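You operate a simulated robot arm through the tools that you are given. There is no shell and no other tool.

Carry out the task below with a simulated two-armed robot. There is one attempt and no reset: what you move stays moved.

TASK
Hold the round tub on the island bench top steady with one hand and put the sink plug in it with the other.

It is judged by the outcome, as a careful person would: the job done as asked, and still so three seconds after it is handed in. It fails if anything else is knocked over, pushed out of place, dropped, spilled or broken.

THE ROBOT
Two 7-joint arms with two-finger parallel grippers on one trunk, on a base that moves. Base frame: it is fixed to the floor where the robot stands at the start and does not move with it; the origin is under the middle of the robot, x ahead of it, y to its left, z up; the surface under the hand at the start is at about z = 0.85. Units: m, degrees, N and s.
The left shoulder is at the start at [0.02, 0.113, 1.247], the right one opposite. With the tool pointing down near the work surface each hand reaches from about 0.18 to 0.6 m from the robot's upright axis, wherever it stands, measured 20 degrees to its own side. Places, roughly: round tub [2, -2, 1]. Payload 1.57 kg a hand.
Tool frame (each hand has its own): the origin (TCP) lies between the finger pads and is the grasp point; the fingertips stand 0.03 m ahead of it; z points along the fingers, y is the line along which they close. Largest opening 0.08 m; finger width 0.017, thickness 0.012; the body of the gripper, 0.04 by 0.082 m, starts 0.08 m behind the TCP.
Orientation is that of the tool frame in the base frame, as a unit quaternion [x, y, z, w]. With the fingers straight down and closing along the base's y, the tool's x points along the base's -x, its y along +y and its z along -z.

THE INTERFACE
- The arms move only by the tool drive_tool. It takes "left_moves", "right_moves" or both (then of equal length, played together; a hand with none holds still); each is a list that holds one entry, the list of rows, each a list of 7 numbers: the shift along the base's x, y, z in units of 150 mm (1.0 is 150 mm), then the turn, a rotation vector about the base's x, y, z in units of 90 degrees (1.0 is 90 degrees), then the finger opening in m, from 0 to 0.08. In form: [[[dx, dy, dz, wx, wy, wz, gripper], ...]]. A call has 1 to 20 rows; each row is the pose to reach, as a shift and turn from the pose commanded when the call began. A call with a number of a shift or a turn outside -1 to 1 is refused whole. Rows are played at 5 a second. More than 0.05 m and 8.6 degrees between two rows, or a gripper value outside its range, and nothing of the call is played. Where a pose cannot be reached the arm comes as near as it can. A force on the tool above 40 N (or 10 N above the force at the start of the call, whichever is more), or a blocked arm, ends the call early, and 0.2 s more pass. The fingers move at their own pace (about 0.045 m/s each) and stop on an object; they squeeze with about 35 N. The grip force told is the motor's: it shows also when the fingers shut on nothing. Time passes only in rows, and 0.2 s behind the last, so rows that repeat a pose let the fingers close. The reply holds the time, the measured pose of the TCP, the force on the tool along the base axes, the opening and the grip force, in the units named above and with some noise, with the torque about the TCP (base axes, N m) and any sound that the robot's microphone picked up.
- Cameras (640 x 400 px; columns grow to the right, rows downward): "scene" is now at [0.0948, 0.001, 1.3627]; the picture's right is [0.02, -1.00, 0.00], its down [-0.65, -0.01, -0.76] and it looks along [0.76, 0.02, -0.65] (base axes); focal length 269 px, centre (320, 200). "left" rides on the left gripper at [0.072, 0.007, -0.122] in its tool frame; the picture's right is [-0.09, 1.00, 0.00], its down [-0.84, -0.08, -0.54] and it looks along [-0.54, -0.05, 0.84] (tool axes); focal length 238 px, centre (320, 200). "right" rides on the right gripper at [0.072, -0.007, -0.122] in its tool frame; the picture's right is [0.09, 1.00, 0.00], its down [-0.84, 0.08, -0.54] and it looks along [-0.54, 0.05, 0.84] (tool axes); focal length 238 px, centre (320, 200).
- capture(camera): a new picture of that camera. It takes no simulated time.
- move_column(by): moves the trunk up (or, below 0, down) by that many m; the arms and the scene camera ride with it, the base frame stays. It gives what a move gives, with no picture.
- steer(legs): drives the robot by 1 to 6 legs, each [ahead, left, turn to the left] in m, m and degrees, along the robot's own axes; the way and the turn of a leg run together, so that a leg with both is an arc; at most 1.5 m and 180 degrees a leg. The arms and the cameras ride along, it lands a little off, and it stops where it bumps. It gives what a move gives.
- head_to(pan, tilt): turns the head with the scene camera to pan (to the left, within 80 degrees either way) and tilt (down, from -29 to 69), counted from straight ahead of the robot. It gives what a move gives.
- point_at(camera, pixels): for up to 12 pixels [column, row] of the newest picture of that camera ("zoom" is the newest enlarged one), the place [x, y, z] in the base frame of the surface seen there, good to about 0.002 m. It takes no simulated time.
- zoom(camera, box): a new picture of the part [left, top, right, bottom] of that camera's present view, enlarged. It takes no simulated time.
- finish_job(): hands the job in; it is judged then, once.

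Open the grippers and draw the arms clear of the work before you hand the job in, unless the task says otherwise.

The tools are called after "Call:" as a command line: name --argument value ..., lists and objects as JSON in quotes. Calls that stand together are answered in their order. drive_tool: Moves the arms, as the interface text tells. Its arguments: {"type":"object","properties":{"left_moves":{"type":"array"},"right_moves":{"type":"array"}},"required":[]} The other tools are called the same way: move_column (by) moves the trunk up or down; steer (legs) drives the base; head_to (pan, tilt) turns the head that bears the scene camera; capture (camera) takes a picture; point_at (camera, pixels) gives the place of the surface under pixels of a picture; zoom (camera, box) takes an enlarged picture of a part of a camera's view; finish_job () hands the job in.

At the start:

```text
time: 0.0
left_eef_pos: [0.3814, 0.1213, 1.1465]
left_ee_rot: [0.0, 1.0, 0.0, -0.001]
left_force: [0.2, -0.1, -0.3]
left_torque: [-0.03, -0.04, 0.0]
left_grip_width: 0.08
left_grip_force: 0.1
right_eef_pos: [0.4115, -0.2012, 1.132]
right_ee_rot: [0.0, 1.0, 0.0, -0.001]
right_force: [-0.9, -0.4, 0.0]
right_torque: [0.01, -0.05, 0.02]
right_grip_width: 0.08
right_grip_force: 0.2
trunk travel left (down, up): [-0.3, 0.27]
robot x, y, heading: [0.0014, 0.0018, -0.2]
head pan, tilt (commanded): [1.2, 40.6]
```

scene: 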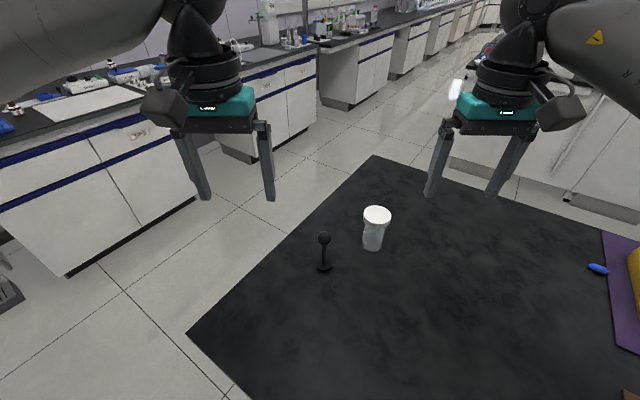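
right: 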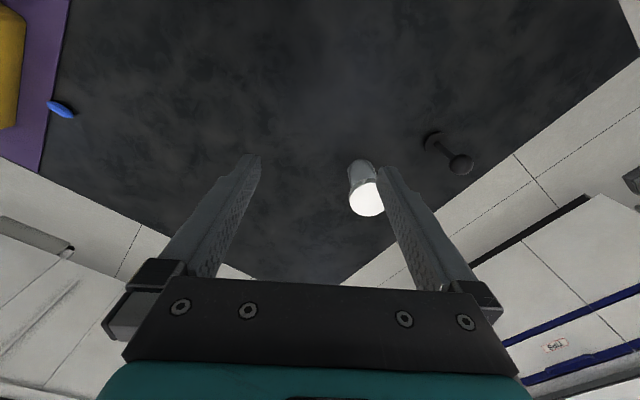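
left: 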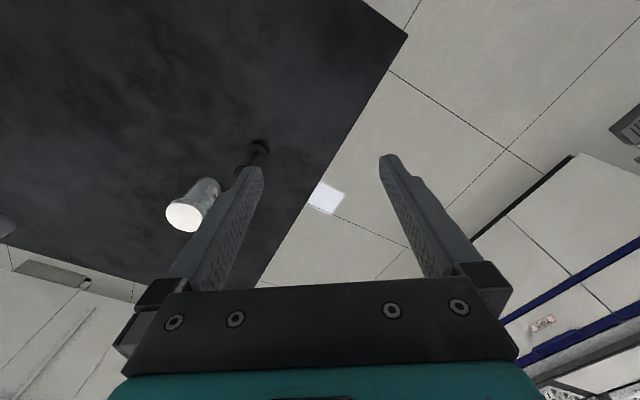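

The scene picture shows a dark bench top with a white-capped jar at (375,225), a black knobbed thing at (324,250), and a purple mat at (620,290). The tub is roughly at [2,-2,1], so I'll turn the head to the right to look there.

Call:
head_to --pan -45 --tilt 25

Call:
capture --camera "scene"

```text
time: 1.1
left_eef_pos: [0.3827, 0.1227, 1.1457]
left_ee_rot: [-0.001, 1.0, 0.0, 0.0]
left_force: [-0.5, -0.3, -0.1]
left_torque: [0.0, -0.01, 0.0]
left_grip_width: 0.0799
left_grip_force: 0.0
right_eef_pos: [0.4131, -0.2008, 1.1317]
right_ee_rot: [-0.001, 1.0, -0.001, 0.0]
right_force: [0.1, 0.5, -0.1]
right_torque: [0.0, 0.02, -0.01]
right_grip_width: 0.0799
right_grip_force: 0.2
trunk travel left (down, up): [-0.3, 0.27]
robot x, y, heading: [0.002, 0.0007, -0.1]
head pan, tilt (commanded): [-45.0, 25.0]
```

```text
taken
```

scene: 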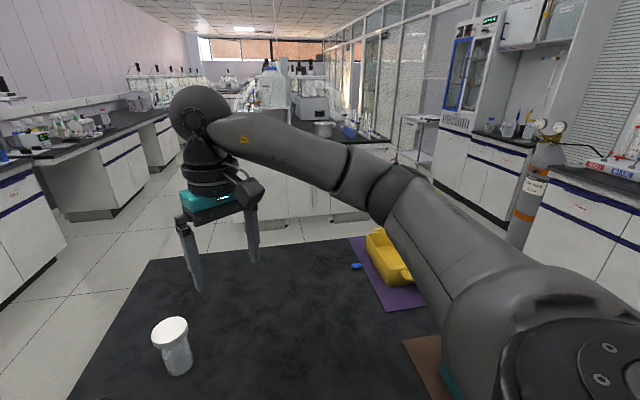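

The view now shows another bench island in the background around (310,130) with something white round at (322,130). I'll enlarge that region.

Call:
zoom --camera "scene" --box '[220, 50, 420, 175]'

Call:
zoom --camera "scene" --box '[320, 200, 480, 300]'

```text
3.20 times, centred on (320, 112) of scene
```

zoom: 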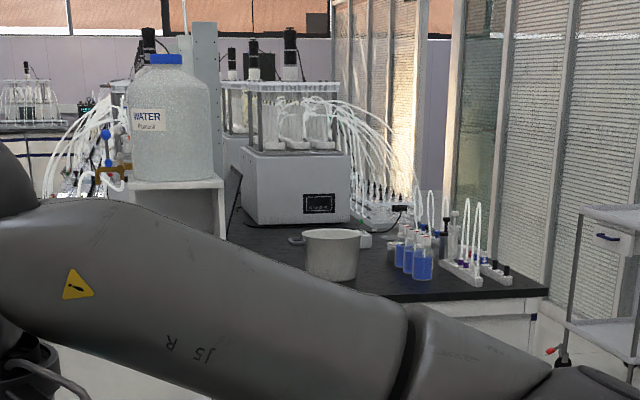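

```text
4.00 times, centred on (400, 250) of scene
```

zoom: 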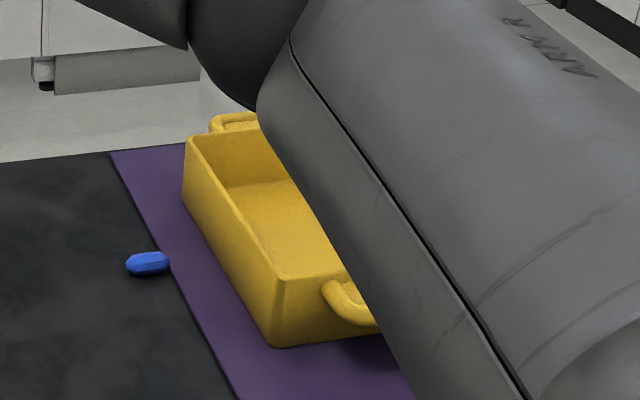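

The enlarged view shows a round tub at scene pixel ≈(323,128) on the far island, and a yellow box and a blue thing on this bench. I'll get places of those, then turn back and look closely at the small items.

Call:
point_at --camera "scene" --pixels '[[323, 130], [323, 124], [316, 123], [334, 123], [355, 137], [300, 135], [322, 139], [388, 143], [356, 266], [395, 260], [172, 330], [400, 147]]'

Call:
head_to --pan 0 --tilt 50

Call:
capture --camera "scene"

```text
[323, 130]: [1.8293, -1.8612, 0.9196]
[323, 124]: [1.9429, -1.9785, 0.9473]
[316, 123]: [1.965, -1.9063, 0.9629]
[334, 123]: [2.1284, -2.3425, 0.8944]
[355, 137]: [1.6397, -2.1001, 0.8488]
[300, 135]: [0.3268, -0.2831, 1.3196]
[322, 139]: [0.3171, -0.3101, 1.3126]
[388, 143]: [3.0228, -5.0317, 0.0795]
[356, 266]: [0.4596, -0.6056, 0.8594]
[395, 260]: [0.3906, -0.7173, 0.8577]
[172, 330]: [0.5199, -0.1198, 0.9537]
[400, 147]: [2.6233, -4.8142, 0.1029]
```

```text
time: 2.3
left_eef_pos: [0.382, 0.1218, 1.1453]
left_ee_rot: [-0.001, 1.0, 0.001, 0.0]
left_force: [-0.2, -0.6, -0.3]
left_torque: [0.01, -0.01, 0.0]
left_grip_width: 0.0802
left_grip_force: 0.1
right_eef_pos: [0.4117, -0.2007, 1.1312]
right_ee_rot: [0.0, 1.0, 0.0, -0.001]
right_force: [-0.3, 0.5, -1.0]
right_torque: [0.02, 0.03, 0.0]
right_grip_width: 0.08
right_grip_force: 0.0
trunk travel left (down, up): [-0.3, 0.27]
robot x, y, heading: [-0.0023, 0.0029, -0.0]
head pan, tilt (commanded): [0.0, 50.0]
```

```text
taken
```

scene: 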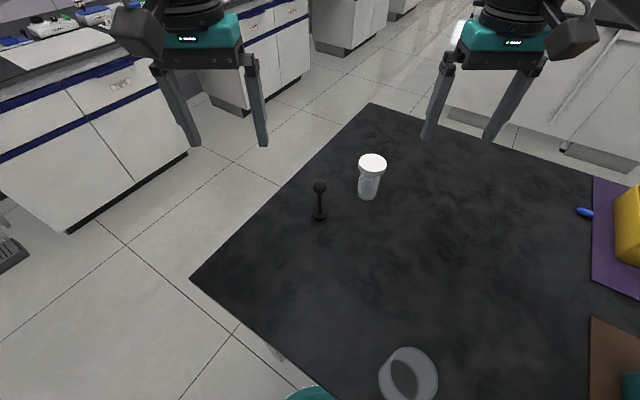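

There's a clear round thing at (408,375) and more at the bottom right. I'll tilt down and zoom in on the black knob.

Call:
zoom --camera "scene" --box '[280, 140, 420, 228]'

Call:
point_at --camera "scene" --pixels '[[319, 186], [319, 202], [319, 217], [371, 160], [368, 196], [584, 211], [408, 375], [372, 104], [192, 277], [250, 320], [610, 350]]'

Call:
head_to --pan -30 --tilt 65

Call:
capture --camera "scene"

```text
4.55 times, centred on (350, 184) of scene
```

zoom: 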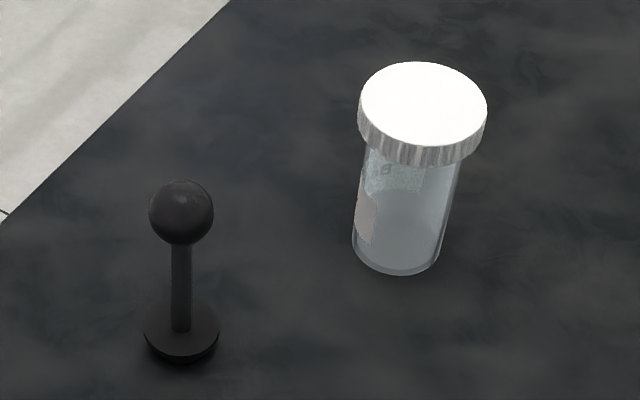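

```text
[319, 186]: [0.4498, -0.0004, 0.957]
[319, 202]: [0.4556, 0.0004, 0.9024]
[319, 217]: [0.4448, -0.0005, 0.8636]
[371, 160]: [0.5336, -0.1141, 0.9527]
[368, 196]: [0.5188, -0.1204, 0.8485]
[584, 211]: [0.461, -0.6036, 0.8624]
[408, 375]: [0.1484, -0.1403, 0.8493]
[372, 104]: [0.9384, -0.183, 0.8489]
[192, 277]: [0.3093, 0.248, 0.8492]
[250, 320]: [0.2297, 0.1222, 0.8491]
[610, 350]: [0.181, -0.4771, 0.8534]
```

```text
time: 3.2
left_eef_pos: [0.3824, 0.1217, 1.1464]
left_ee_rot: [-0.001, 1.0, 0.0, 0.001]
left_force: [-0.1, 0.3, 0.0]
left_torque: [0.01, 0.02, 0.0]
left_grip_width: 0.08
left_grip_force: 0.0
right_eef_pos: [0.4126, -0.2016, 1.1318]
right_ee_rot: [0.0, 1.0, 0.0, 0.0]
right_force: [0.2, -0.3, -1.3]
right_torque: [-0.02, 0.01, -0.02]
right_grip_width: 0.0799
right_grip_force: 0.0
trunk travel left (down, up): [-0.3, 0.27]
robot x, y, heading: [-0.0004, -0.0017, 0.0]
head pan, tilt (commanded): [-30.0, 65.0]
```

```text
taken
```

scene: 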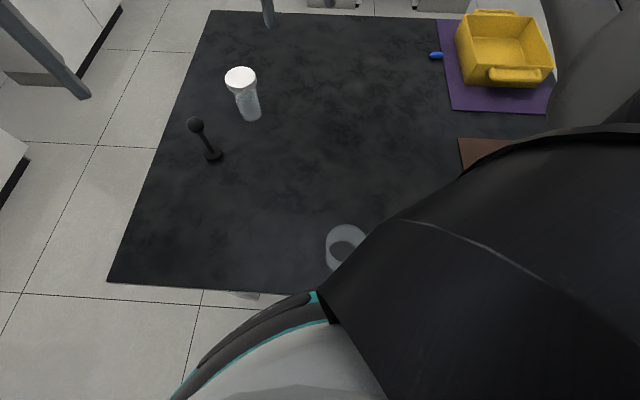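

The black knobbed item has a disc foot, a stem and a ball knob – a likely sink plug. I'll look at what lies on the brown mat on the right and then elsewhere to be sure.

Call:
head_to --pan -80 --tilt 50

Call:
capture --camera "scene"

Call:
head_to --pan -80 --tilt 15

Call:
capture --camera "scene"

Call:
head_to --pan 50 --tilt 30

Call:
capture --camera "scene"

```text
time: 4.4
left_eef_pos: [0.3816, 0.1222, 1.1463]
left_ee_rot: [-0.001, 1.0, 0.0, 0.0]
left_force: [0.6, -0.3, -0.1]
left_torque: [0.03, -0.01, -0.01]
left_grip_width: 0.0798
left_grip_force: 0.1
right_eef_pos: [0.4126, -0.2008, 1.1321]
right_ee_rot: [0.0, 1.0, 0.001, 0.0]
right_force: [0.4, -0.3, 0.0]
right_torque: [-0.02, -0.03, -0.03]
right_grip_width: 0.0798
right_grip_force: 0.0
trunk travel left (down, up): [-0.3, 0.27]
robot x, y, heading: [0.0019, -0.0014, -0.1]
head pan, tilt (commanded): [-80.0, 50.0]
```

```text
taken
```

scene: 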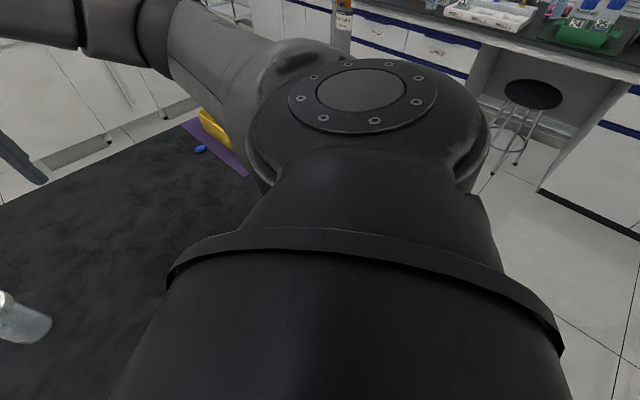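

```text
time: 5.4
left_eef_pos: [0.3818, 0.1218, 1.1473]
left_ee_rot: [-0.001, 1.0, 0.0, -0.001]
left_force: [0.4, -0.2, 0.0]
left_torque: [0.01, -0.01, 0.03]
left_grip_width: 0.08
left_grip_force: 0.1
right_eef_pos: [0.4113, -0.2005, 1.1321]
right_ee_rot: [0.0, 1.0, 0.0, -0.001]
right_force: [-0.2, 0.2, 0.0]
right_torque: [0.01, 0.01, 0.0]
right_grip_width: 0.0799
right_grip_force: 0.2
trunk travel left (down, up): [-0.3, 0.27]
robot x, y, heading: [-0.0021, -0.0014, 0.1]
head pan, tilt (commanded): [-80.0, 15.0]
```

```text
taken
```

scene: 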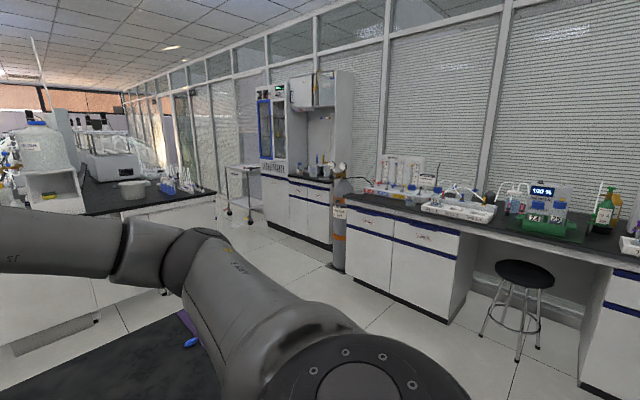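

```text
time: 7.5
left_eef_pos: [0.3816, 0.1213, 1.146]
left_ee_rot: [-0.001, 1.0, 0.0, 0.001]
left_force: [0.1, -0.6, 0.5]
left_torque: [-0.03, -0.01, 0.0]
left_grip_width: 0.0798
left_grip_force: 0.1
right_eef_pos: [0.4117, -0.2019, 1.1318]
right_ee_rot: [0.0, 1.0, -0.001, 0.0]
right_force: [0.0, 0.3, 1.6]
right_torque: [-0.01, 0.0, -0.03]
right_grip_width: 0.08
right_grip_force: 0.0
trunk travel left (down, up): [-0.3, 0.27]
robot x, y, heading: [-0.0029, 0.0007, 0.1]
head pan, tilt (commanded): [50.0, 30.0]
```

```text
taken
```

scene: 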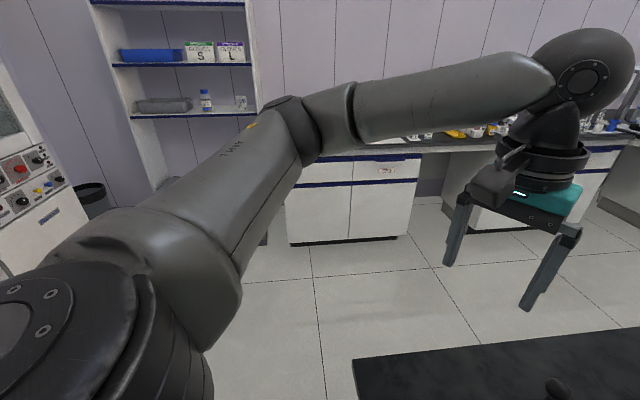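

The far tub is on the island. Now I look steeply down to see the near part of this bench, including the clear cup and brown mat.

Call:
head_to --pan -10 --tilt 69

Call:
capture --camera "scene"

Call:
capture --camera "right"

```text
time: 8.8
left_eef_pos: [0.3814, 0.1218, 1.1459]
left_ee_rot: [-0.001, 1.0, 0.0, 0.0]
left_force: [0.3, 0.1, -0.2]
left_torque: [-0.01, -0.01, 0.02]
left_grip_width: 0.0803
left_grip_force: 0.0
right_eef_pos: [0.4121, -0.201, 1.1316]
right_ee_rot: [0.0, 1.0, 0.0, 0.001]
right_force: [-0.2, -1.0, 0.2]
right_torque: [0.01, 0.01, -0.01]
right_grip_width: 0.0799
right_grip_force: 0.0
trunk travel left (down, up): [-0.3, 0.27]
robot x, y, heading: [-0.0001, -0.0024, -0.0]
head pan, tilt (commanded): [-10.0, 68.8]
```

```text
taken
```

scene: 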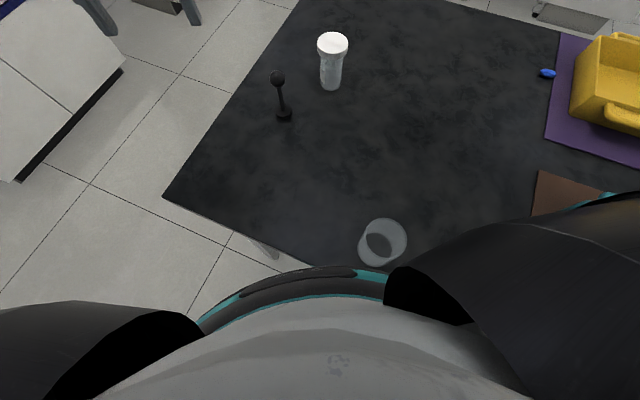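

```text
taken
```

right: 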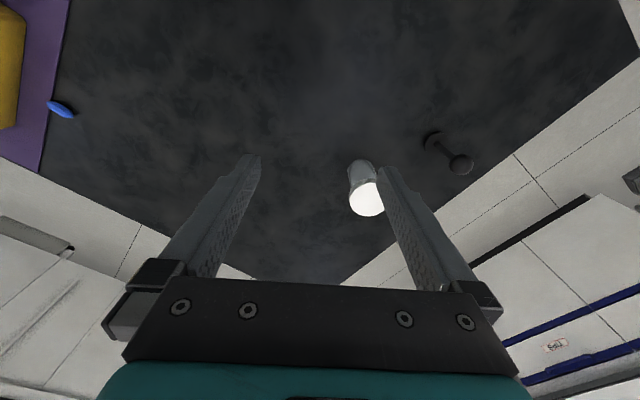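

I'll zoom on the black plug at (281,95) and the clear cup at (382,243) for geometry.

Call:
zoom --camera "scene" --box '[240, 55, 320, 105]'

Call:
zoom --camera "scene" --box '[250, 60, 314, 130]'

Call:
point_at --camera "scene" --pixels '[[277, 73], [277, 78], [281, 95], [284, 114], [164, 195], [300, 2], [250, 235], [330, 268], [548, 73], [382, 243], [332, 40], [330, 85]]'

```text
8.00 times, centred on (280, 80) of scene
```

zoom: 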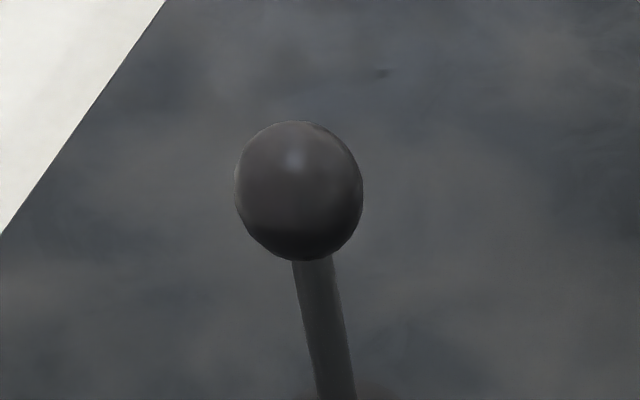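

```text
5.71 times, centred on (282, 95) of scene
```

zoom: 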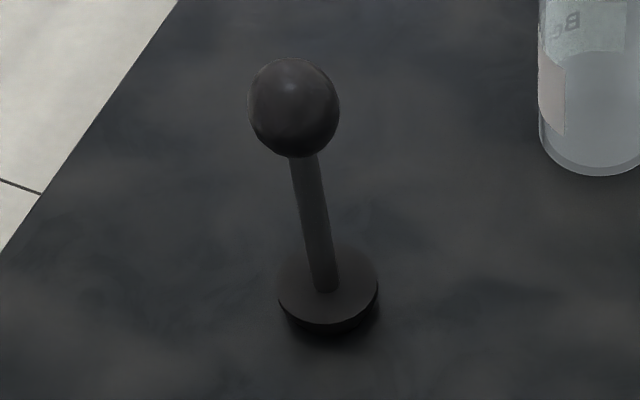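

```text
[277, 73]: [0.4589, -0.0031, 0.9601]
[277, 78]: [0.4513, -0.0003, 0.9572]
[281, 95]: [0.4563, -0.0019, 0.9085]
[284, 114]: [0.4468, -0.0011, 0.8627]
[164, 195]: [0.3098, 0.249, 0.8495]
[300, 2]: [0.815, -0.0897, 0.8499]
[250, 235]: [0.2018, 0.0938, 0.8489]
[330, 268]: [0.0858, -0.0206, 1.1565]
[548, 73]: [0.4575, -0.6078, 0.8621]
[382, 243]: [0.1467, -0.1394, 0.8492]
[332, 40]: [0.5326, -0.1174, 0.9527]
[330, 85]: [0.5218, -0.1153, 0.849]
```

The black item (disc foot, stem, ≈0.03 m ball with centre ≈[0.458,-0.001,0.947]) looks like the plug, but the brown mat is hidden. I'll yaw the right hand so its camera sees the right part of the bench.

Call:
drive_tool --right_moves '[[[0, 0, 0, 0, 0, -0.09, 0.08], [0, 0, 0, 0, 0, -0.18, 0.08], [0, 0, 0, 0, 0, -0.27, 0.08], [0, 0, 0, 0, 0, -0.36, 0.08], [0, 0, 0, 0, 0, -0.45, 0.08], [0, 0, 0, 0, 0, -0.54, 0.08], [0, 0, 0, 0, 0, -0.63, 0.08], [0, 0, 0, 0, 0, -0.72, 0.08], [0, 0, 0, 0, 0, -0.81, 0.08], [0, 0, 0, 0, 0, -0.9, 0.08], [0, 0, 0, 0, 0, -0.95, 0.08]]]'

Call:
capture --camera "right"

```text
time: 11.2
left_eef_pos: [0.3818, 0.1222, 1.1474]
left_ee_rot: [-0.001, 1.0, 0.0, 0.0]
left_force: [-0.7, -0.2, -0.7]
left_torque: [0.0, -0.02, -0.04]
left_grip_width: 0.0797
left_grip_force: 0.1
right_eef_pos: [0.4123, -0.2024, 1.1318]
right_ee_rot: [0.68, 0.733, 0.0, 0.0]
right_force: [-0.2, -0.4, -0.3]
right_torque: [0.0, 0.01, 0.01]
right_grip_width: 0.0799
right_grip_force: 0.1
trunk travel left (down, up): [-0.3, 0.27]
robot x, y, heading: [-0.0002, -0.0015, 0.0]
head pan, tilt (commanded): [-10.0, 68.8]
```

```text
taken
```

right: 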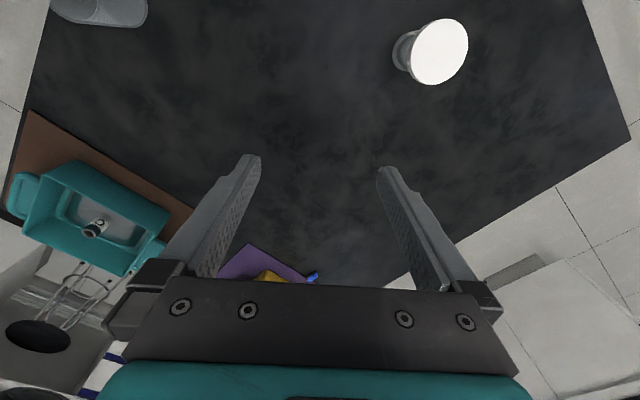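

There is a teal box at (100,220) on the brown mat with something inside at (95,228). I'll zoom in on it.

Call:
zoom --camera "right" --box '[20, 160, 180, 280]'

Call:
point_at --camera "right" --pixels '[[95, 228], [60, 200], [30, 112], [582, 2], [630, 142], [20, 215], [400, 285]]'

```text
3.33 times, centred on (100, 220) of right
```

zoom: 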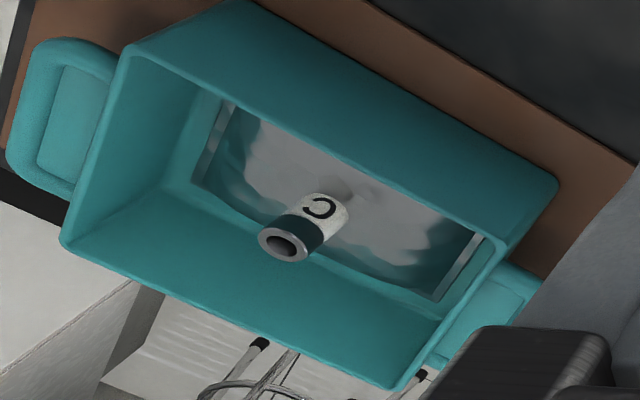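

```text
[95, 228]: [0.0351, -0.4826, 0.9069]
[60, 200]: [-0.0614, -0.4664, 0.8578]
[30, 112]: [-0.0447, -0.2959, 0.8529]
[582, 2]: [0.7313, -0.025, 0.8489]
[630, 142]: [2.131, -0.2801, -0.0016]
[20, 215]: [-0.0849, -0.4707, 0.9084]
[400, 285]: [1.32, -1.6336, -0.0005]
```

The teal box holds a marked vial, not a plug. I'll turn the head to the island again and sample its layout before choosing hands.

Call:
head_to --pan -42 --tilt 15

Call:
zoom --camera "scene" --box '[160, 80, 480, 280]'

```text
time: 12.4
left_eef_pos: [0.382, 0.1211, 1.1463]
left_ee_rot: [-0.001, 1.0, 0.0, 0.0]
left_force: [0.0, 0.1, -0.1]
left_torque: [0.03, -0.01, 0.04]
left_grip_width: 0.08
left_grip_force: 0.0
right_eef_pos: [0.4117, -0.2014, 1.1314]
right_ee_rot: [0.679, 0.734, 0.0, 0.001]
right_force: [-0.1, -0.8, -0.8]
right_torque: [0.01, -0.01, -0.02]
right_grip_width: 0.0799
right_grip_force: 0.0
trunk travel left (down, up): [-0.3, 0.27]
robot x, y, heading: [0.0009, -0.0001, -0.3]
head pan, tilt (commanded): [-42.0, 15.0]
```

```text
2.00 times, centred on (320, 180) of scene
```

zoom: 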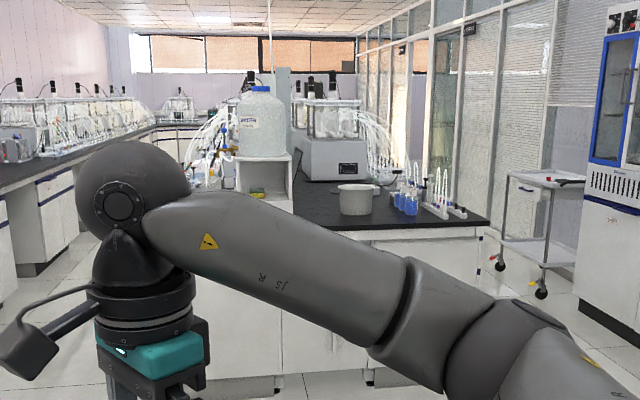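

Call:
point_at --camera "zoom" --pixels '[[300, 217], [400, 228], [485, 221], [470, 208], [355, 205], [355, 187], [340, 188], [371, 190], [263, 185], [410, 205], [340, 166], [275, 392]]'

Call:
zoom --camera "scene" --box '[280, 150, 410, 210]'

```text
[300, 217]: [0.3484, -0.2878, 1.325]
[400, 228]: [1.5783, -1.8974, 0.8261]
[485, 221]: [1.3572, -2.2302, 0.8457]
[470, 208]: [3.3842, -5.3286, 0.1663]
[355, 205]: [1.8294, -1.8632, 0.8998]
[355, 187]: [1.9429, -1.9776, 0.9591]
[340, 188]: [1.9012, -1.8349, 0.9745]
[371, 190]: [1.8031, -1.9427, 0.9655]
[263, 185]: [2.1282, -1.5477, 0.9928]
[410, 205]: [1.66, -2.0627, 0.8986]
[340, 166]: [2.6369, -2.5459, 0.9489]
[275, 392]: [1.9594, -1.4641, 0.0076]
```

```text
4.92 times, centred on (345, 180) of scene
```

zoom: 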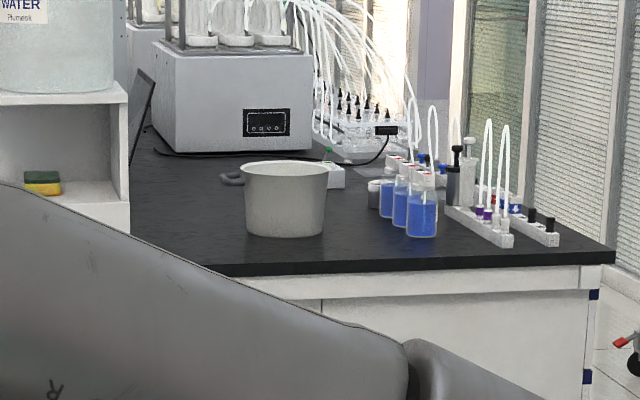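

The layout is clear: the island's front edge runs at about yaw −34° relative to me, the tub stands ≈[1.886,-1.92] about 0.27 m in from the edge, free space lies on its left and blue bottles on its right. I'll take the plug with the right hand, leaving the left for the tub; first I restore the right yaw and move the left hand aside.

Call:
drive_tool --right_moves '[[[0, 0.08, 0, 0, 0, 0.09, 0.08], [0, 0.16, 0, 0, 0, 0.18, 0.08], [0, 0.25, 0, 0, 0, 0.27, 0.08], [0, 0.33, 0, 0, 0, 0.36, 0.08], [0.05, 0.42, 0, 0, 0, 0.45, 0.08], [0.1, 0.5, 0, 0, 0, 0.54, 0.08], [0.15, 0.6, 0, 0, 0, 0.63, 0.08], [0.2, 0.7, 0, 0, 0, 0.72, 0.08], [0.25, 0.8, 0, 0, 0, 0.81, 0.08], [0.28, 0.9, 0, 0, 0, 0.9, 0.08], [0.3, 0.95, 0, 0, 0, 0.95, 0.08]]]' --left_moves '[[[0, 0.1, 0.05, 0, 0, 0, 0.08], [0, 0.2, 0.1, 0, 0, 0, 0.08], [0, 0.3, 0.15, 0, 0, 0, 0.08], [0, 0.4, 0.2, 0, 0, 0, 0.08], [0, 0.5, 0.25, 0, 0, 0, 0.08], [0, 0.6, 0.3, 0, 0, 0, 0.08], [0, 0.7, 0.3, 0, 0, 0, 0.08], [0, 0.8, 0.3, 0, 0, 0, 0.08], [0, 0.9, 0.3, 0, 0, 0, 0.08], [0, 1.0, 0.3, 0, 0, 0, 0.08], [0, 1.0, 0.3, 0, 0, 0, 0.08]]]'

Call:
head_to --pan 0 --tilt 50

Call:
capture --camera "scene"

Call:
capture --camera "right"

```text
time: 14.8
left_eef_pos: [0.382, 0.2724, 1.1903]
left_ee_rot: [-0.002, 1.0, 0.0, 0.0]
left_force: [-0.7, -0.3, 0.6]
left_torque: [0.0, -0.01, 0.02]
left_grip_width: 0.0801
left_grip_force: 0.1
right_eef_pos: [0.4582, -0.0587, 1.1305]
right_ee_rot: [-0.001, 1.0, 0.0, 0.0]
right_force: [-0.5, -0.3, 0.1]
right_torque: [-0.02, 0.03, -0.02]
right_grip_width: 0.0803
right_grip_force: 0.1
trunk travel left (down, up): [-0.3, 0.27]
robot x, y, heading: [-0.0022, 0.0003, -0.1]
head pan, tilt (commanded): [-42.0, 15.0]
```

```text
time: 15.9
left_eef_pos: [0.3811, 0.2732, 1.1896]
left_ee_rot: [-0.001, 1.0, -0.001, 0.0]
left_force: [-1.0, 0.4, 0.1]
left_torque: [0.0, -0.01, 0.04]
left_grip_width: 0.0797
left_grip_force: 0.1
right_eef_pos: [0.4571, -0.0584, 1.1311]
right_ee_rot: [-0.001, 1.0, 0.001, 0.001]
right_force: [-0.2, -0.3, 0.8]
right_torque: [0.03, 0.02, 0.0]
right_grip_width: 0.0799
right_grip_force: 0.1
trunk travel left (down, up): [-0.3, 0.27]
robot x, y, heading: [0.0031, -0.0009, -0.0]
head pan, tilt (commanded): [0.0, 50.0]
```

```text
taken
```

scene: 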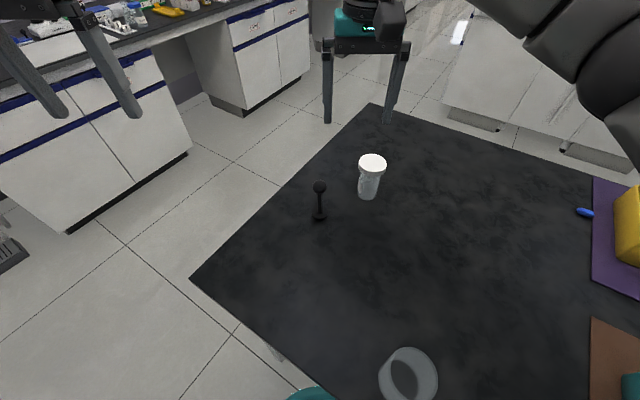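

```text
taken
```

right: 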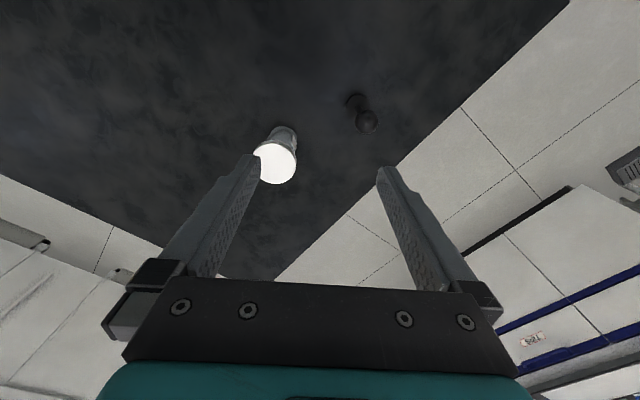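

The right hand is over x≈0.458, y≈−0.058. I'll check the ball's exact place from both cameras: right (367,121) and scene (319,187).

Call:
point_at --camera "right" --pixels '[[367, 120], [360, 120], [374, 120], [367, 112], [367, 128], [353, 98]]'

Call:
point_at --camera "scene" --pixels '[[319, 187], [319, 183], [315, 187], [324, 187], [319, 191], [319, 200], [313, 215], [326, 215]]'

```text
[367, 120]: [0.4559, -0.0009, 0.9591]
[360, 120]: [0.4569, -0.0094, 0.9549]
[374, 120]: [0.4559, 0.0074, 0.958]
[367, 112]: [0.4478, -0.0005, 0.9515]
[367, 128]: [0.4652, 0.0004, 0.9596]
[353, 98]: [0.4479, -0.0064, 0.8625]
```

```text
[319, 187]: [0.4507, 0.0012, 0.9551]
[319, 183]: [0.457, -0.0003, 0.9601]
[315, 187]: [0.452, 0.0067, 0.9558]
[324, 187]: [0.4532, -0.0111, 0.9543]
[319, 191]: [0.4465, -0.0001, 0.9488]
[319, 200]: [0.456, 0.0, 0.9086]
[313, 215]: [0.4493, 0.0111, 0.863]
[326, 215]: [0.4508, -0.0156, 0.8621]
```

The ball's centre is ≈[0.461,-0.001,0.947]. I'll centre the right hand above it and come down to z≈1.02 with open fingers.

Call:
drive_tool --right_moves '[[[0.01, 0.13, 0, 0, 0, 0, 0.08], [0.02, 0.26, 0, 0, 0, 0, 0.08], [0.02, 0.384, 0, 0, 0, 0, 0.08], [0.02, 0.384, -0.2, 0, 0, 0, 0.08], [0.02, 0.384, -0.4, 0, 0, 0, 0.08], [0.02, 0.384, -0.6, 0, 0, 0, 0.08], [0.02, 0.384, -0.7, 0, 0, 0, 0.08], [0.02, 0.384, -0.7, 0, 0, 0, 0.08]]]'

Call:
capture --camera "right"

Call:
capture --camera "scene"

```text
time: 17.7
left_eef_pos: [0.3805, 0.2714, 1.1902]
left_ee_rot: [-0.001, 1.0, 0.0, 0.0]
left_force: [0.0, 0.4, 0.9]
left_torque: [-0.04, 0.0, 0.0]
left_grip_width: 0.0799
left_grip_force: 0.0
right_eef_pos: [0.4586, -0.002, 1.0248]
right_ee_rot: [0.0, 1.0, 0.0, -0.001]
right_force: [-0.5, -0.3, 0.8]
right_torque: [-0.02, -0.04, 0.05]
right_grip_width: 0.0801
right_grip_force: 0.0
trunk travel left (down, up): [-0.3, 0.27]
robot x, y, heading: [-0.0004, -0.0023, -0.2]
head pan, tilt (commanded): [0.0, 50.0]
```

```text
taken
```

right: 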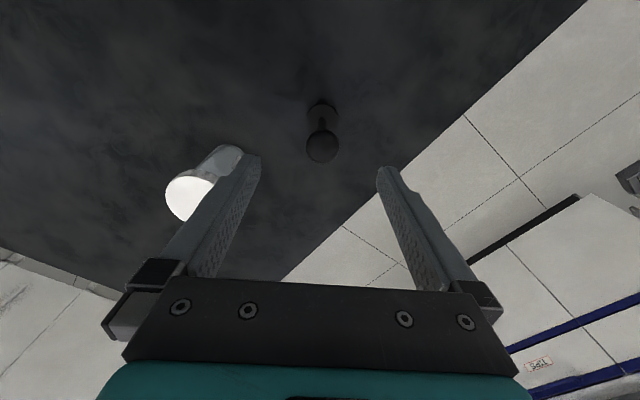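

```text
taken
```

scene: 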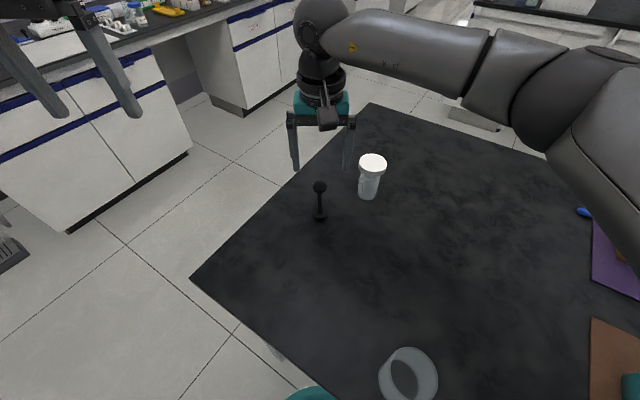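

The ball sits centred between the fingers at (322,147) in the right view, with the jar clear to the side. I'll go straight down to z≈0.946 and close.

Call:
drive_tool --right_moves '[[[0.01, 0, -0.15, 0, 0, 0, 0.08], [0.01, 0, -0.3, 0, 0, 0, 0.08], [0.01, 0, -0.42, 0, 0, 0, 0.08], [0.01, 0, -0.52, 0, 0, 0, 0.08], [0.01, 0, -0.53, 0, 0, 0, 0.08]]]'

Call:
capture --camera "right"

Call:
zoom --camera "scene" --box '[260, 120, 420, 230]'

```text
time: 18.9
left_eef_pos: [0.3819, 0.2725, 1.1894]
left_ee_rot: [-0.001, 1.0, 0.0, 0.001]
left_force: [-0.3, -0.4, -0.3]
left_torque: [-0.02, 0.0, 0.02]
left_grip_width: 0.0801
left_grip_force: 0.0
right_eef_pos: [0.4607, -0.0015, 0.9478]
right_ee_rot: [0.0, 1.0, 0.0, 0.0]
right_force: [-0.7, -0.2, 0.4]
right_torque: [0.02, -0.01, 0.04]
right_grip_width: 0.0799
right_grip_force: 0.0
trunk travel left (down, up): [-0.3, 0.27]
robot x, y, heading: [-0.0033, -0.0002, -0.2]
head pan, tilt (commanded): [0.0, 50.0]
```

```text
taken
```

right: 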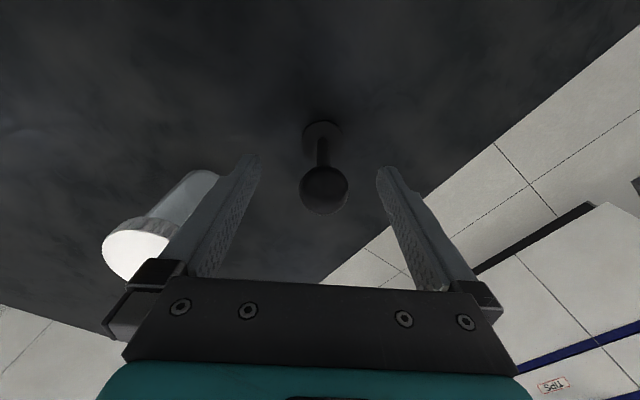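

```text
3.64 times, centred on (340, 175) of scene
```

zoom: 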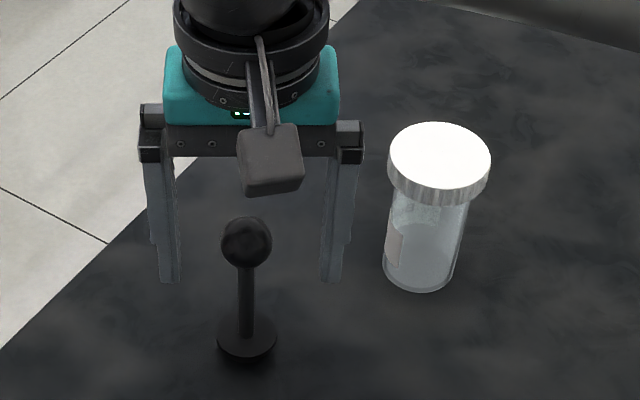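

The ball is between the pads; I'll close the right fingers.

Call:
drive_tool --right_moves '[[[0, 0, 0, 0, 0, 0, 0.05], [0, 0, 0, 0, 0, 0, 0.03], [0, 0, 0, 0, 0, 0, 0.015], [0, 0, 0, 0, 0, 0, 0.0], [0, 0, 0, 0, 0, 0, 0.0], [0, 0, 0, 0, 0, 0, 0.0], [0, 0, 0, 0, 0, 0, 0.0]]]'

Call:
capture --camera "right"

```text
time: 20.5
left_eef_pos: [0.3815, 0.2731, 1.1901]
left_ee_rot: [-0.001, 1.0, 0.0, 0.0]
left_force: [0.2, -1.0, -0.2]
left_torque: [-0.03, 0.0, -0.01]
left_grip_width: 0.0799
left_grip_force: 0.1
right_eef_pos: [0.4609, -0.0002, 0.9487]
right_ee_rot: [0.0, 1.0, 0.001, 0.0]
right_force: [0.0, 0.2, -0.1]
right_torque: [0.02, 0.01, 0.01]
right_grip_width: 0.0287
right_grip_force: 35.3
trunk travel left (down, up): [-0.3, 0.27]
robot x, y, heading: [-0.0008, -0.0008, -0.1]
head pan, tilt (commanded): [0.0, 50.0]
```

```text
taken
```

right: 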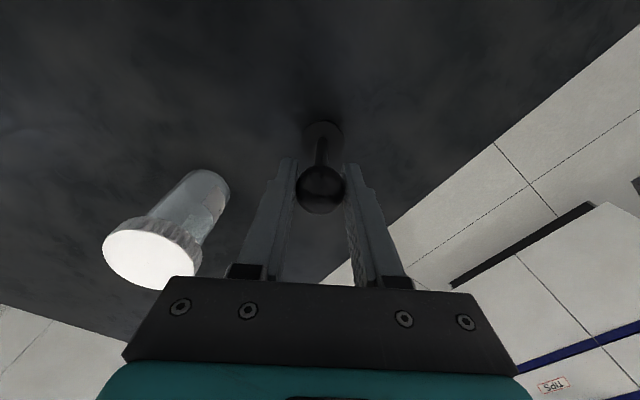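

The fingers stopped at 0.0287 m with 35 N on the ball. I'll lift it 0.15 m straight up.

Call:
drive_tool --right_moves '[[[0, 0, 0.1, 0, 0, 0, 0.0], [0, 0, 0.25, 0, 0, 0, 0.0], [0, 0, 0.4, 0, 0, 0, 0.0], [0, 0, 0.55, 0, 0, 0, 0.0], [0, 0, 0.7, 0, 0, 0, 0.0], [0, 0, 0.85, 0, 0, 0, 0.0], [0, 0, 1.0, 0, 0, 0, 0.0], [0, 0, 1.0, 0, 0, 0, 0.0]]]'

Call:
capture --camera "right"

Call:
capture --camera "scene"

```text
time: 22.3
left_eef_pos: [0.3813, 0.2724, 1.19]
left_ee_rot: [-0.001, 1.0, -0.001, 0.0]
left_force: [-0.2, -0.2, 0.2]
left_torque: [0.03, -0.01, 0.01]
left_grip_width: 0.0799
left_grip_force: 0.0
right_eef_pos: [0.4623, -0.0007, 1.0952]
right_ee_rot: [0.0, 1.0, 0.001, 0.001]
right_force: [-0.6, -0.2, -1.6]
right_torque: [0.0, 0.0, 0.0]
right_grip_width: 0.0288
right_grip_force: 35.0
trunk travel left (down, up): [-0.3, 0.27]
robot x, y, heading: [0.0022, -0.003, 0.2]
head pan, tilt (commanded): [0.0, 50.0]
```

```text
taken
```

right: 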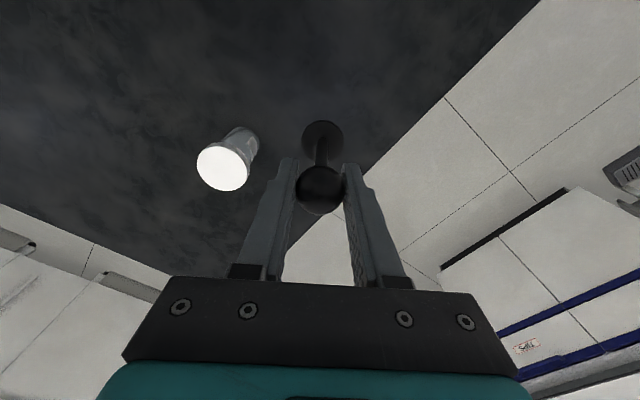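

```text
taken
```

scene: 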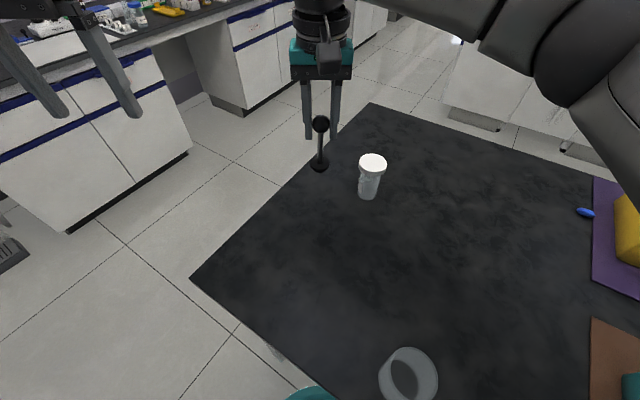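

The plug hangs firmly in the right hand at (319,140) in the scene. Before driving I'll bring it up and inward, and look left to measure the free floor around the table.

Call:
drive_tool --right_moves '[[[-0.05, -0.1, 0.15, 0, 0, 0, 0.0], [-0.15, -0.25, 0.3, 0, 0, 0, 0.0], [-0.25, -0.4, 0.45, 0, 0, 0, 0.0], [-0.35, -0.55, 0.6, 0, 0, 0, 0.0], [-0.45, -0.7, 0.75, 0, 0, 0, 0.0], [-0.55, -0.85, 0.8, 0, 0, 0, 0.0], [-0.6, -0.9, 0.8, 0, 0, 0, 0.0]]]' --left_moves '[[[0, -0.05, 0, 0, 0, 0, 0.08], [0, -0.1, 0.05, 0, 0, 0, 0.08], [-0.02, -0.2, 0.1, 0, 0, 0, 0.06], [-0.04, -0.3, 0.15, 0, 0, 0, 0.04], [-0.06, -0.4, 0.15, 0, 0, 0, 0.02], [-0.08, -0.45, 0.15, 0, 0, 0, 0.02], [-0.1, -0.5, 0.15, 0, 0, 0, 0.02]]]'

Call:
head_to --pan 25 --tilt 35

Call:
capture --camera "scene"

```text
time: 23.9
left_eef_pos: [0.3678, 0.1972, 1.2139]
left_ee_rot: [-0.001, 1.0, 0.0, 0.0]
left_force: [-0.6, -0.4, -0.2]
left_torque: [-0.01, 0.0, -0.03]
left_grip_width: 0.02
left_grip_force: 0.1
right_eef_pos: [0.373, -0.1354, 1.2164]
right_ee_rot: [0.0, 1.0, -0.001, 0.0]
right_force: [0.1, 0.2, -1.4]
right_torque: [0.0, 0.03, 0.02]
right_grip_width: 0.0287
right_grip_force: 34.8
trunk travel left (down, up): [-0.3, 0.27]
robot x, y, heading: [0.0005, 0.004, 0.1]
head pan, tilt (commanded): [0.0, 50.0]
```

```text
time: 24.8
left_eef_pos: [0.3662, 0.1975, 1.2129]
left_ee_rot: [-0.001, 1.0, 0.0, 0.0]
left_force: [0.7, -0.2, 0.2]
left_torque: [-0.02, 0.0, 0.04]
left_grip_width: 0.02
left_grip_force: 0.1
right_eef_pos: [0.372, -0.1349, 1.2169]
right_ee_rot: [0.0, 1.0, 0.0, 0.0]
right_force: [-0.2, -0.5, -1.3]
right_torque: [0.0, 0.0, 0.02]
right_grip_width: 0.0287
right_grip_force: 34.8
trunk travel left (down, up): [-0.3, 0.27]
robot x, y, heading: [-0.0017, 0.0008, 0.0]
head pan, tilt (commanded): [25.0, 35.0]
```

```text
taken
```

scene: 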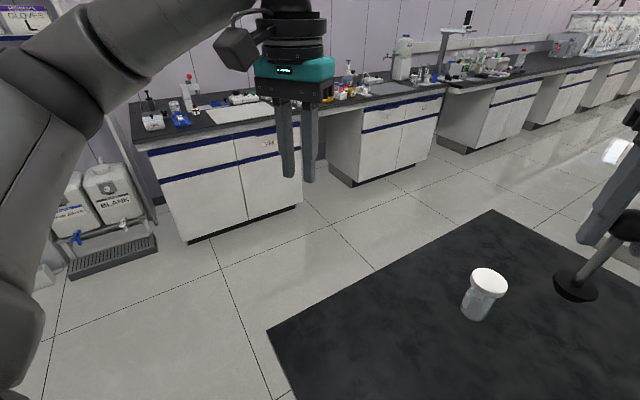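

I can see floor tiles and the left bench's cabinets; I'll measure the cabinet feet, the floor tray at (115,255) and the table's edge.

Call:
point_at --camera "scene" --pixels '[[188, 243], [300, 207], [352, 188], [428, 160], [440, 150], [70, 278], [158, 252], [268, 331], [492, 212], [220, 270], [150, 150], [290, 345]]'

Call:
head_to --pan -25 --tilt 25

Call:
capture --camera "scene"

```text
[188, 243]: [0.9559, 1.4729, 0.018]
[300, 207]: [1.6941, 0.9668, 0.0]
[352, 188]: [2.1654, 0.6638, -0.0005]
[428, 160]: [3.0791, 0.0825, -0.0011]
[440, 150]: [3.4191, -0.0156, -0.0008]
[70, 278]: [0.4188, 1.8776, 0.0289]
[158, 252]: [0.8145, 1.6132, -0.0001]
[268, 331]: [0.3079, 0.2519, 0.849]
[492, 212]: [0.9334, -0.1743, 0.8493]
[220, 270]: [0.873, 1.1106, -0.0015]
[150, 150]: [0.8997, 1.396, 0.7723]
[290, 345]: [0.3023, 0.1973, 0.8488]
```

```text
time: 26.0
left_eef_pos: [0.3673, 0.1979, 1.2126]
left_ee_rot: [0.0, 1.0, 0.0, 0.001]
left_force: [-0.1, 0.4, -0.4]
left_torque: [-0.04, 0.04, 0.01]
left_grip_width: 0.0197
left_grip_force: 0.1
right_eef_pos: [0.372, -0.1362, 1.216]
right_ee_rot: [0.0, 1.0, 0.0, 0.0]
right_force: [0.3, 0.5, -1.4]
right_torque: [-0.01, 0.0, -0.01]
right_grip_width: 0.0287
right_grip_force: 35.6
trunk travel left (down, up): [-0.3, 0.27]
robot x, y, heading: [0.0002, -0.0007, 0.5]
head pan, tilt (commanded): [-25.0, 25.0]
```

```text
taken
```

scene: 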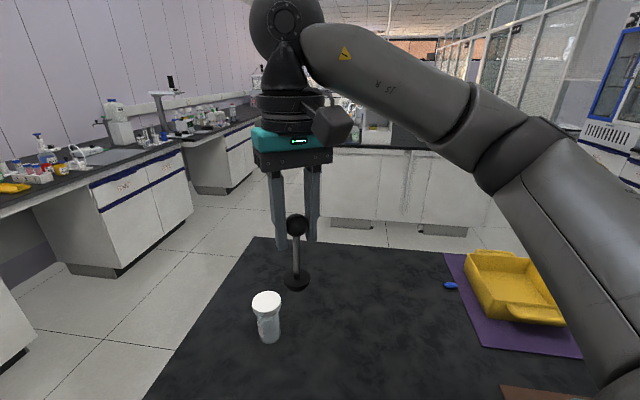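

The left bench edge lies ≈1.63 m to the side in room axes, leaving ≈1.25 m of free floor left of the table, and a ≈1.5 m corridor before the island. I'll first back off from the table and turn right 34° to align with the island.

Call:
steer --legs '[[-0.25, 0.17, 0], [0, 0, -34]]'

Call:
capture --camera "scene"

```text
time: 29.7
left_eef_pos: [0.1722, 0.1317, 1.2126]
left_ee_rot: [0.292, 0.957, 0.0, -0.001]
left_force: [-0.2, 0.1, -0.5]
left_torque: [0.0, -0.01, 0.02]
left_grip_width: 0.0199
left_grip_force: 0.0
right_eef_pos: [-0.0092, -0.1483, 1.2172]
right_ee_rot: [0.291, 0.957, -0.001, 0.0]
right_force: [0.2, 0.5, -1.2]
right_torque: [-0.02, 0.02, 0.01]
right_grip_width: 0.0288
right_grip_force: 34.8
trunk travel left (down, up): [-0.3, 0.27]
robot x, y, heading: [-0.2454, 0.1708, -34.1]
head pan, tilt (commanded): [-25.0, 25.0]
```

```text
taken
```

scene: 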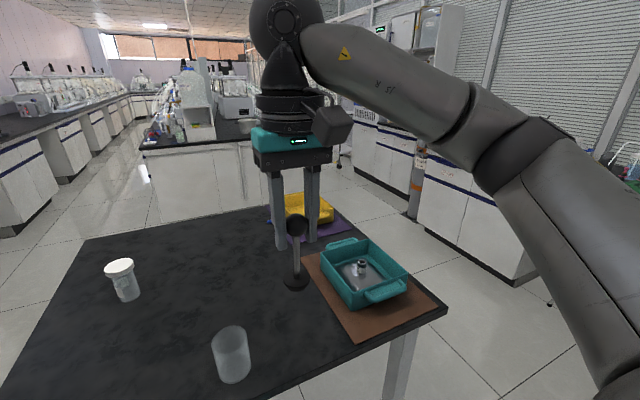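

Now aligned; the whole table is visible with its near-right corner at (447,310). I'll measure it and the cabinets on the right to choose the side to pass.

Call:
point_at --camera "scene" --pixels '[[447, 308], [350, 235], [520, 283], [445, 240], [352, 160], [85, 240], [150, 210], [250, 195], [405, 215], [145, 150], [245, 140], [400, 350]]'

Call:
head_to --pan 0 --tilt 30

Call:
capture --camera "scene"

```text
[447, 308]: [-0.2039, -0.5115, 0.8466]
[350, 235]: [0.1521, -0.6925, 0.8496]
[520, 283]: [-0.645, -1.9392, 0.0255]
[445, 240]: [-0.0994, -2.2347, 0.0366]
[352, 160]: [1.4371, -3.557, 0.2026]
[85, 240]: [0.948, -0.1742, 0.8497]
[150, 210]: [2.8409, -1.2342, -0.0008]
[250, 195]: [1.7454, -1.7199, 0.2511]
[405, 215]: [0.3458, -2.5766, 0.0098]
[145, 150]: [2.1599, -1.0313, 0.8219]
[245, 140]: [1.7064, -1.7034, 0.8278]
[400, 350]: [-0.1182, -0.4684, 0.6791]
```

```text
time: 30.6
left_eef_pos: [0.1732, 0.1306, 1.2129]
left_ee_rot: [0.29, 0.957, 0.0, 0.0]
left_force: [-0.5, 0.9, -0.8]
left_torque: [0.0, 0.0, -0.03]
left_grip_width: 0.0198
left_grip_force: 0.0
right_eef_pos: [-0.0091, -0.1466, 1.2156]
right_ee_rot: [0.291, 0.957, 0.0, 0.0]
right_force: [0.0, -0.2, -1.1]
right_torque: [-0.01, -0.02, 0.0]
right_grip_width: 0.0285
right_grip_force: 35.0
trunk travel left (down, up): [-0.3, 0.27]
robot x, y, heading: [-0.2442, 0.175, -34.1]
head pan, tilt (commanded): [0.0, 30.0]
```

```text
taken
```

scene: 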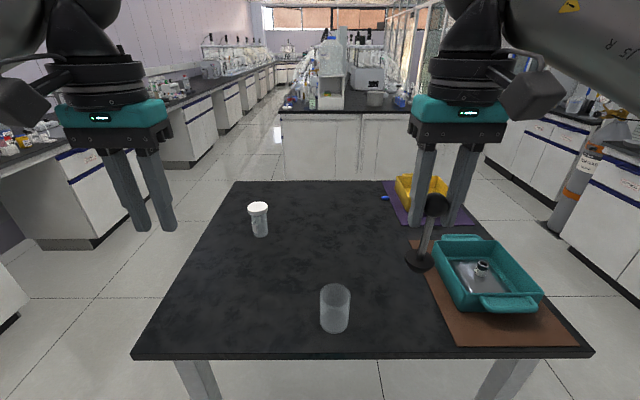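

The right side has a ≈1.35 m gap (table edge v≈−0.54, cabinets v≈−1.9) and is shorter to the tub. I'll shift right 1.16 m first and look ahead.

Call:
steer --legs '[[0, -1.16, 0]]'

Call:
capture --camera "scene"

```text
time: 36.5
left_eef_pos: [-0.4885, -0.835, 1.2127]
left_ee_rot: [0.303, 0.953, 0.0, 0.0]
left_force: [0.0, 0.8, -0.3]
left_torque: [-0.03, 0.05, 0.02]
left_grip_width: 0.0199
left_grip_force: 0.2
right_eef_pos: [-0.678, -1.1097, 1.2154]
right_ee_rot: [0.304, 0.953, 0.0, 0.0]
right_force: [1.1, -0.4, -1.1]
right_torque: [0.05, 0.01, -0.02]
right_grip_width: 0.0288
right_grip_force: 35.5
trunk travel left (down, up): [-0.3, 0.27]
robot x, y, heading: [-0.9039, -0.7856, -35.7]
head pan, tilt (commanded): [0.0, 30.0]
```

```text
taken
```

scene: 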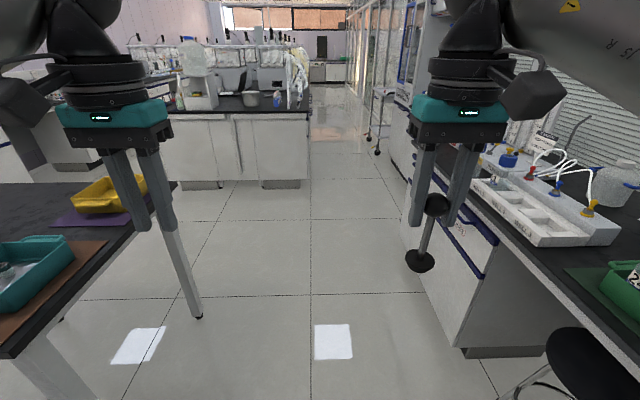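

The aisle ahead looks clear; I'll measure the right bench's edge at (495,240) and (600,322) and the table's right edge before going forward.

Call:
point_at --camera "scene" --pixels '[[495, 242], [600, 325], [555, 335], [463, 355], [408, 215], [176, 184], [100, 260], [198, 317], [300, 185], [205, 185], [380, 150], [277, 98]]'

```text
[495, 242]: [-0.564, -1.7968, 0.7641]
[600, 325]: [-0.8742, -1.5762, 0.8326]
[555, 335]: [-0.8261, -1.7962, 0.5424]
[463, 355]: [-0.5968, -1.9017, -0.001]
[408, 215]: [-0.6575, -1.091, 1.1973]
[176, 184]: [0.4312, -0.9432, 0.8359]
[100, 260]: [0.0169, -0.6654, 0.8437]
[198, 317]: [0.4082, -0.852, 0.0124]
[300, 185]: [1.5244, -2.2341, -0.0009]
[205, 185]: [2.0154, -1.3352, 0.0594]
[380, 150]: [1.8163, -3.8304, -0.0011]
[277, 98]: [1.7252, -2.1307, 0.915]
```

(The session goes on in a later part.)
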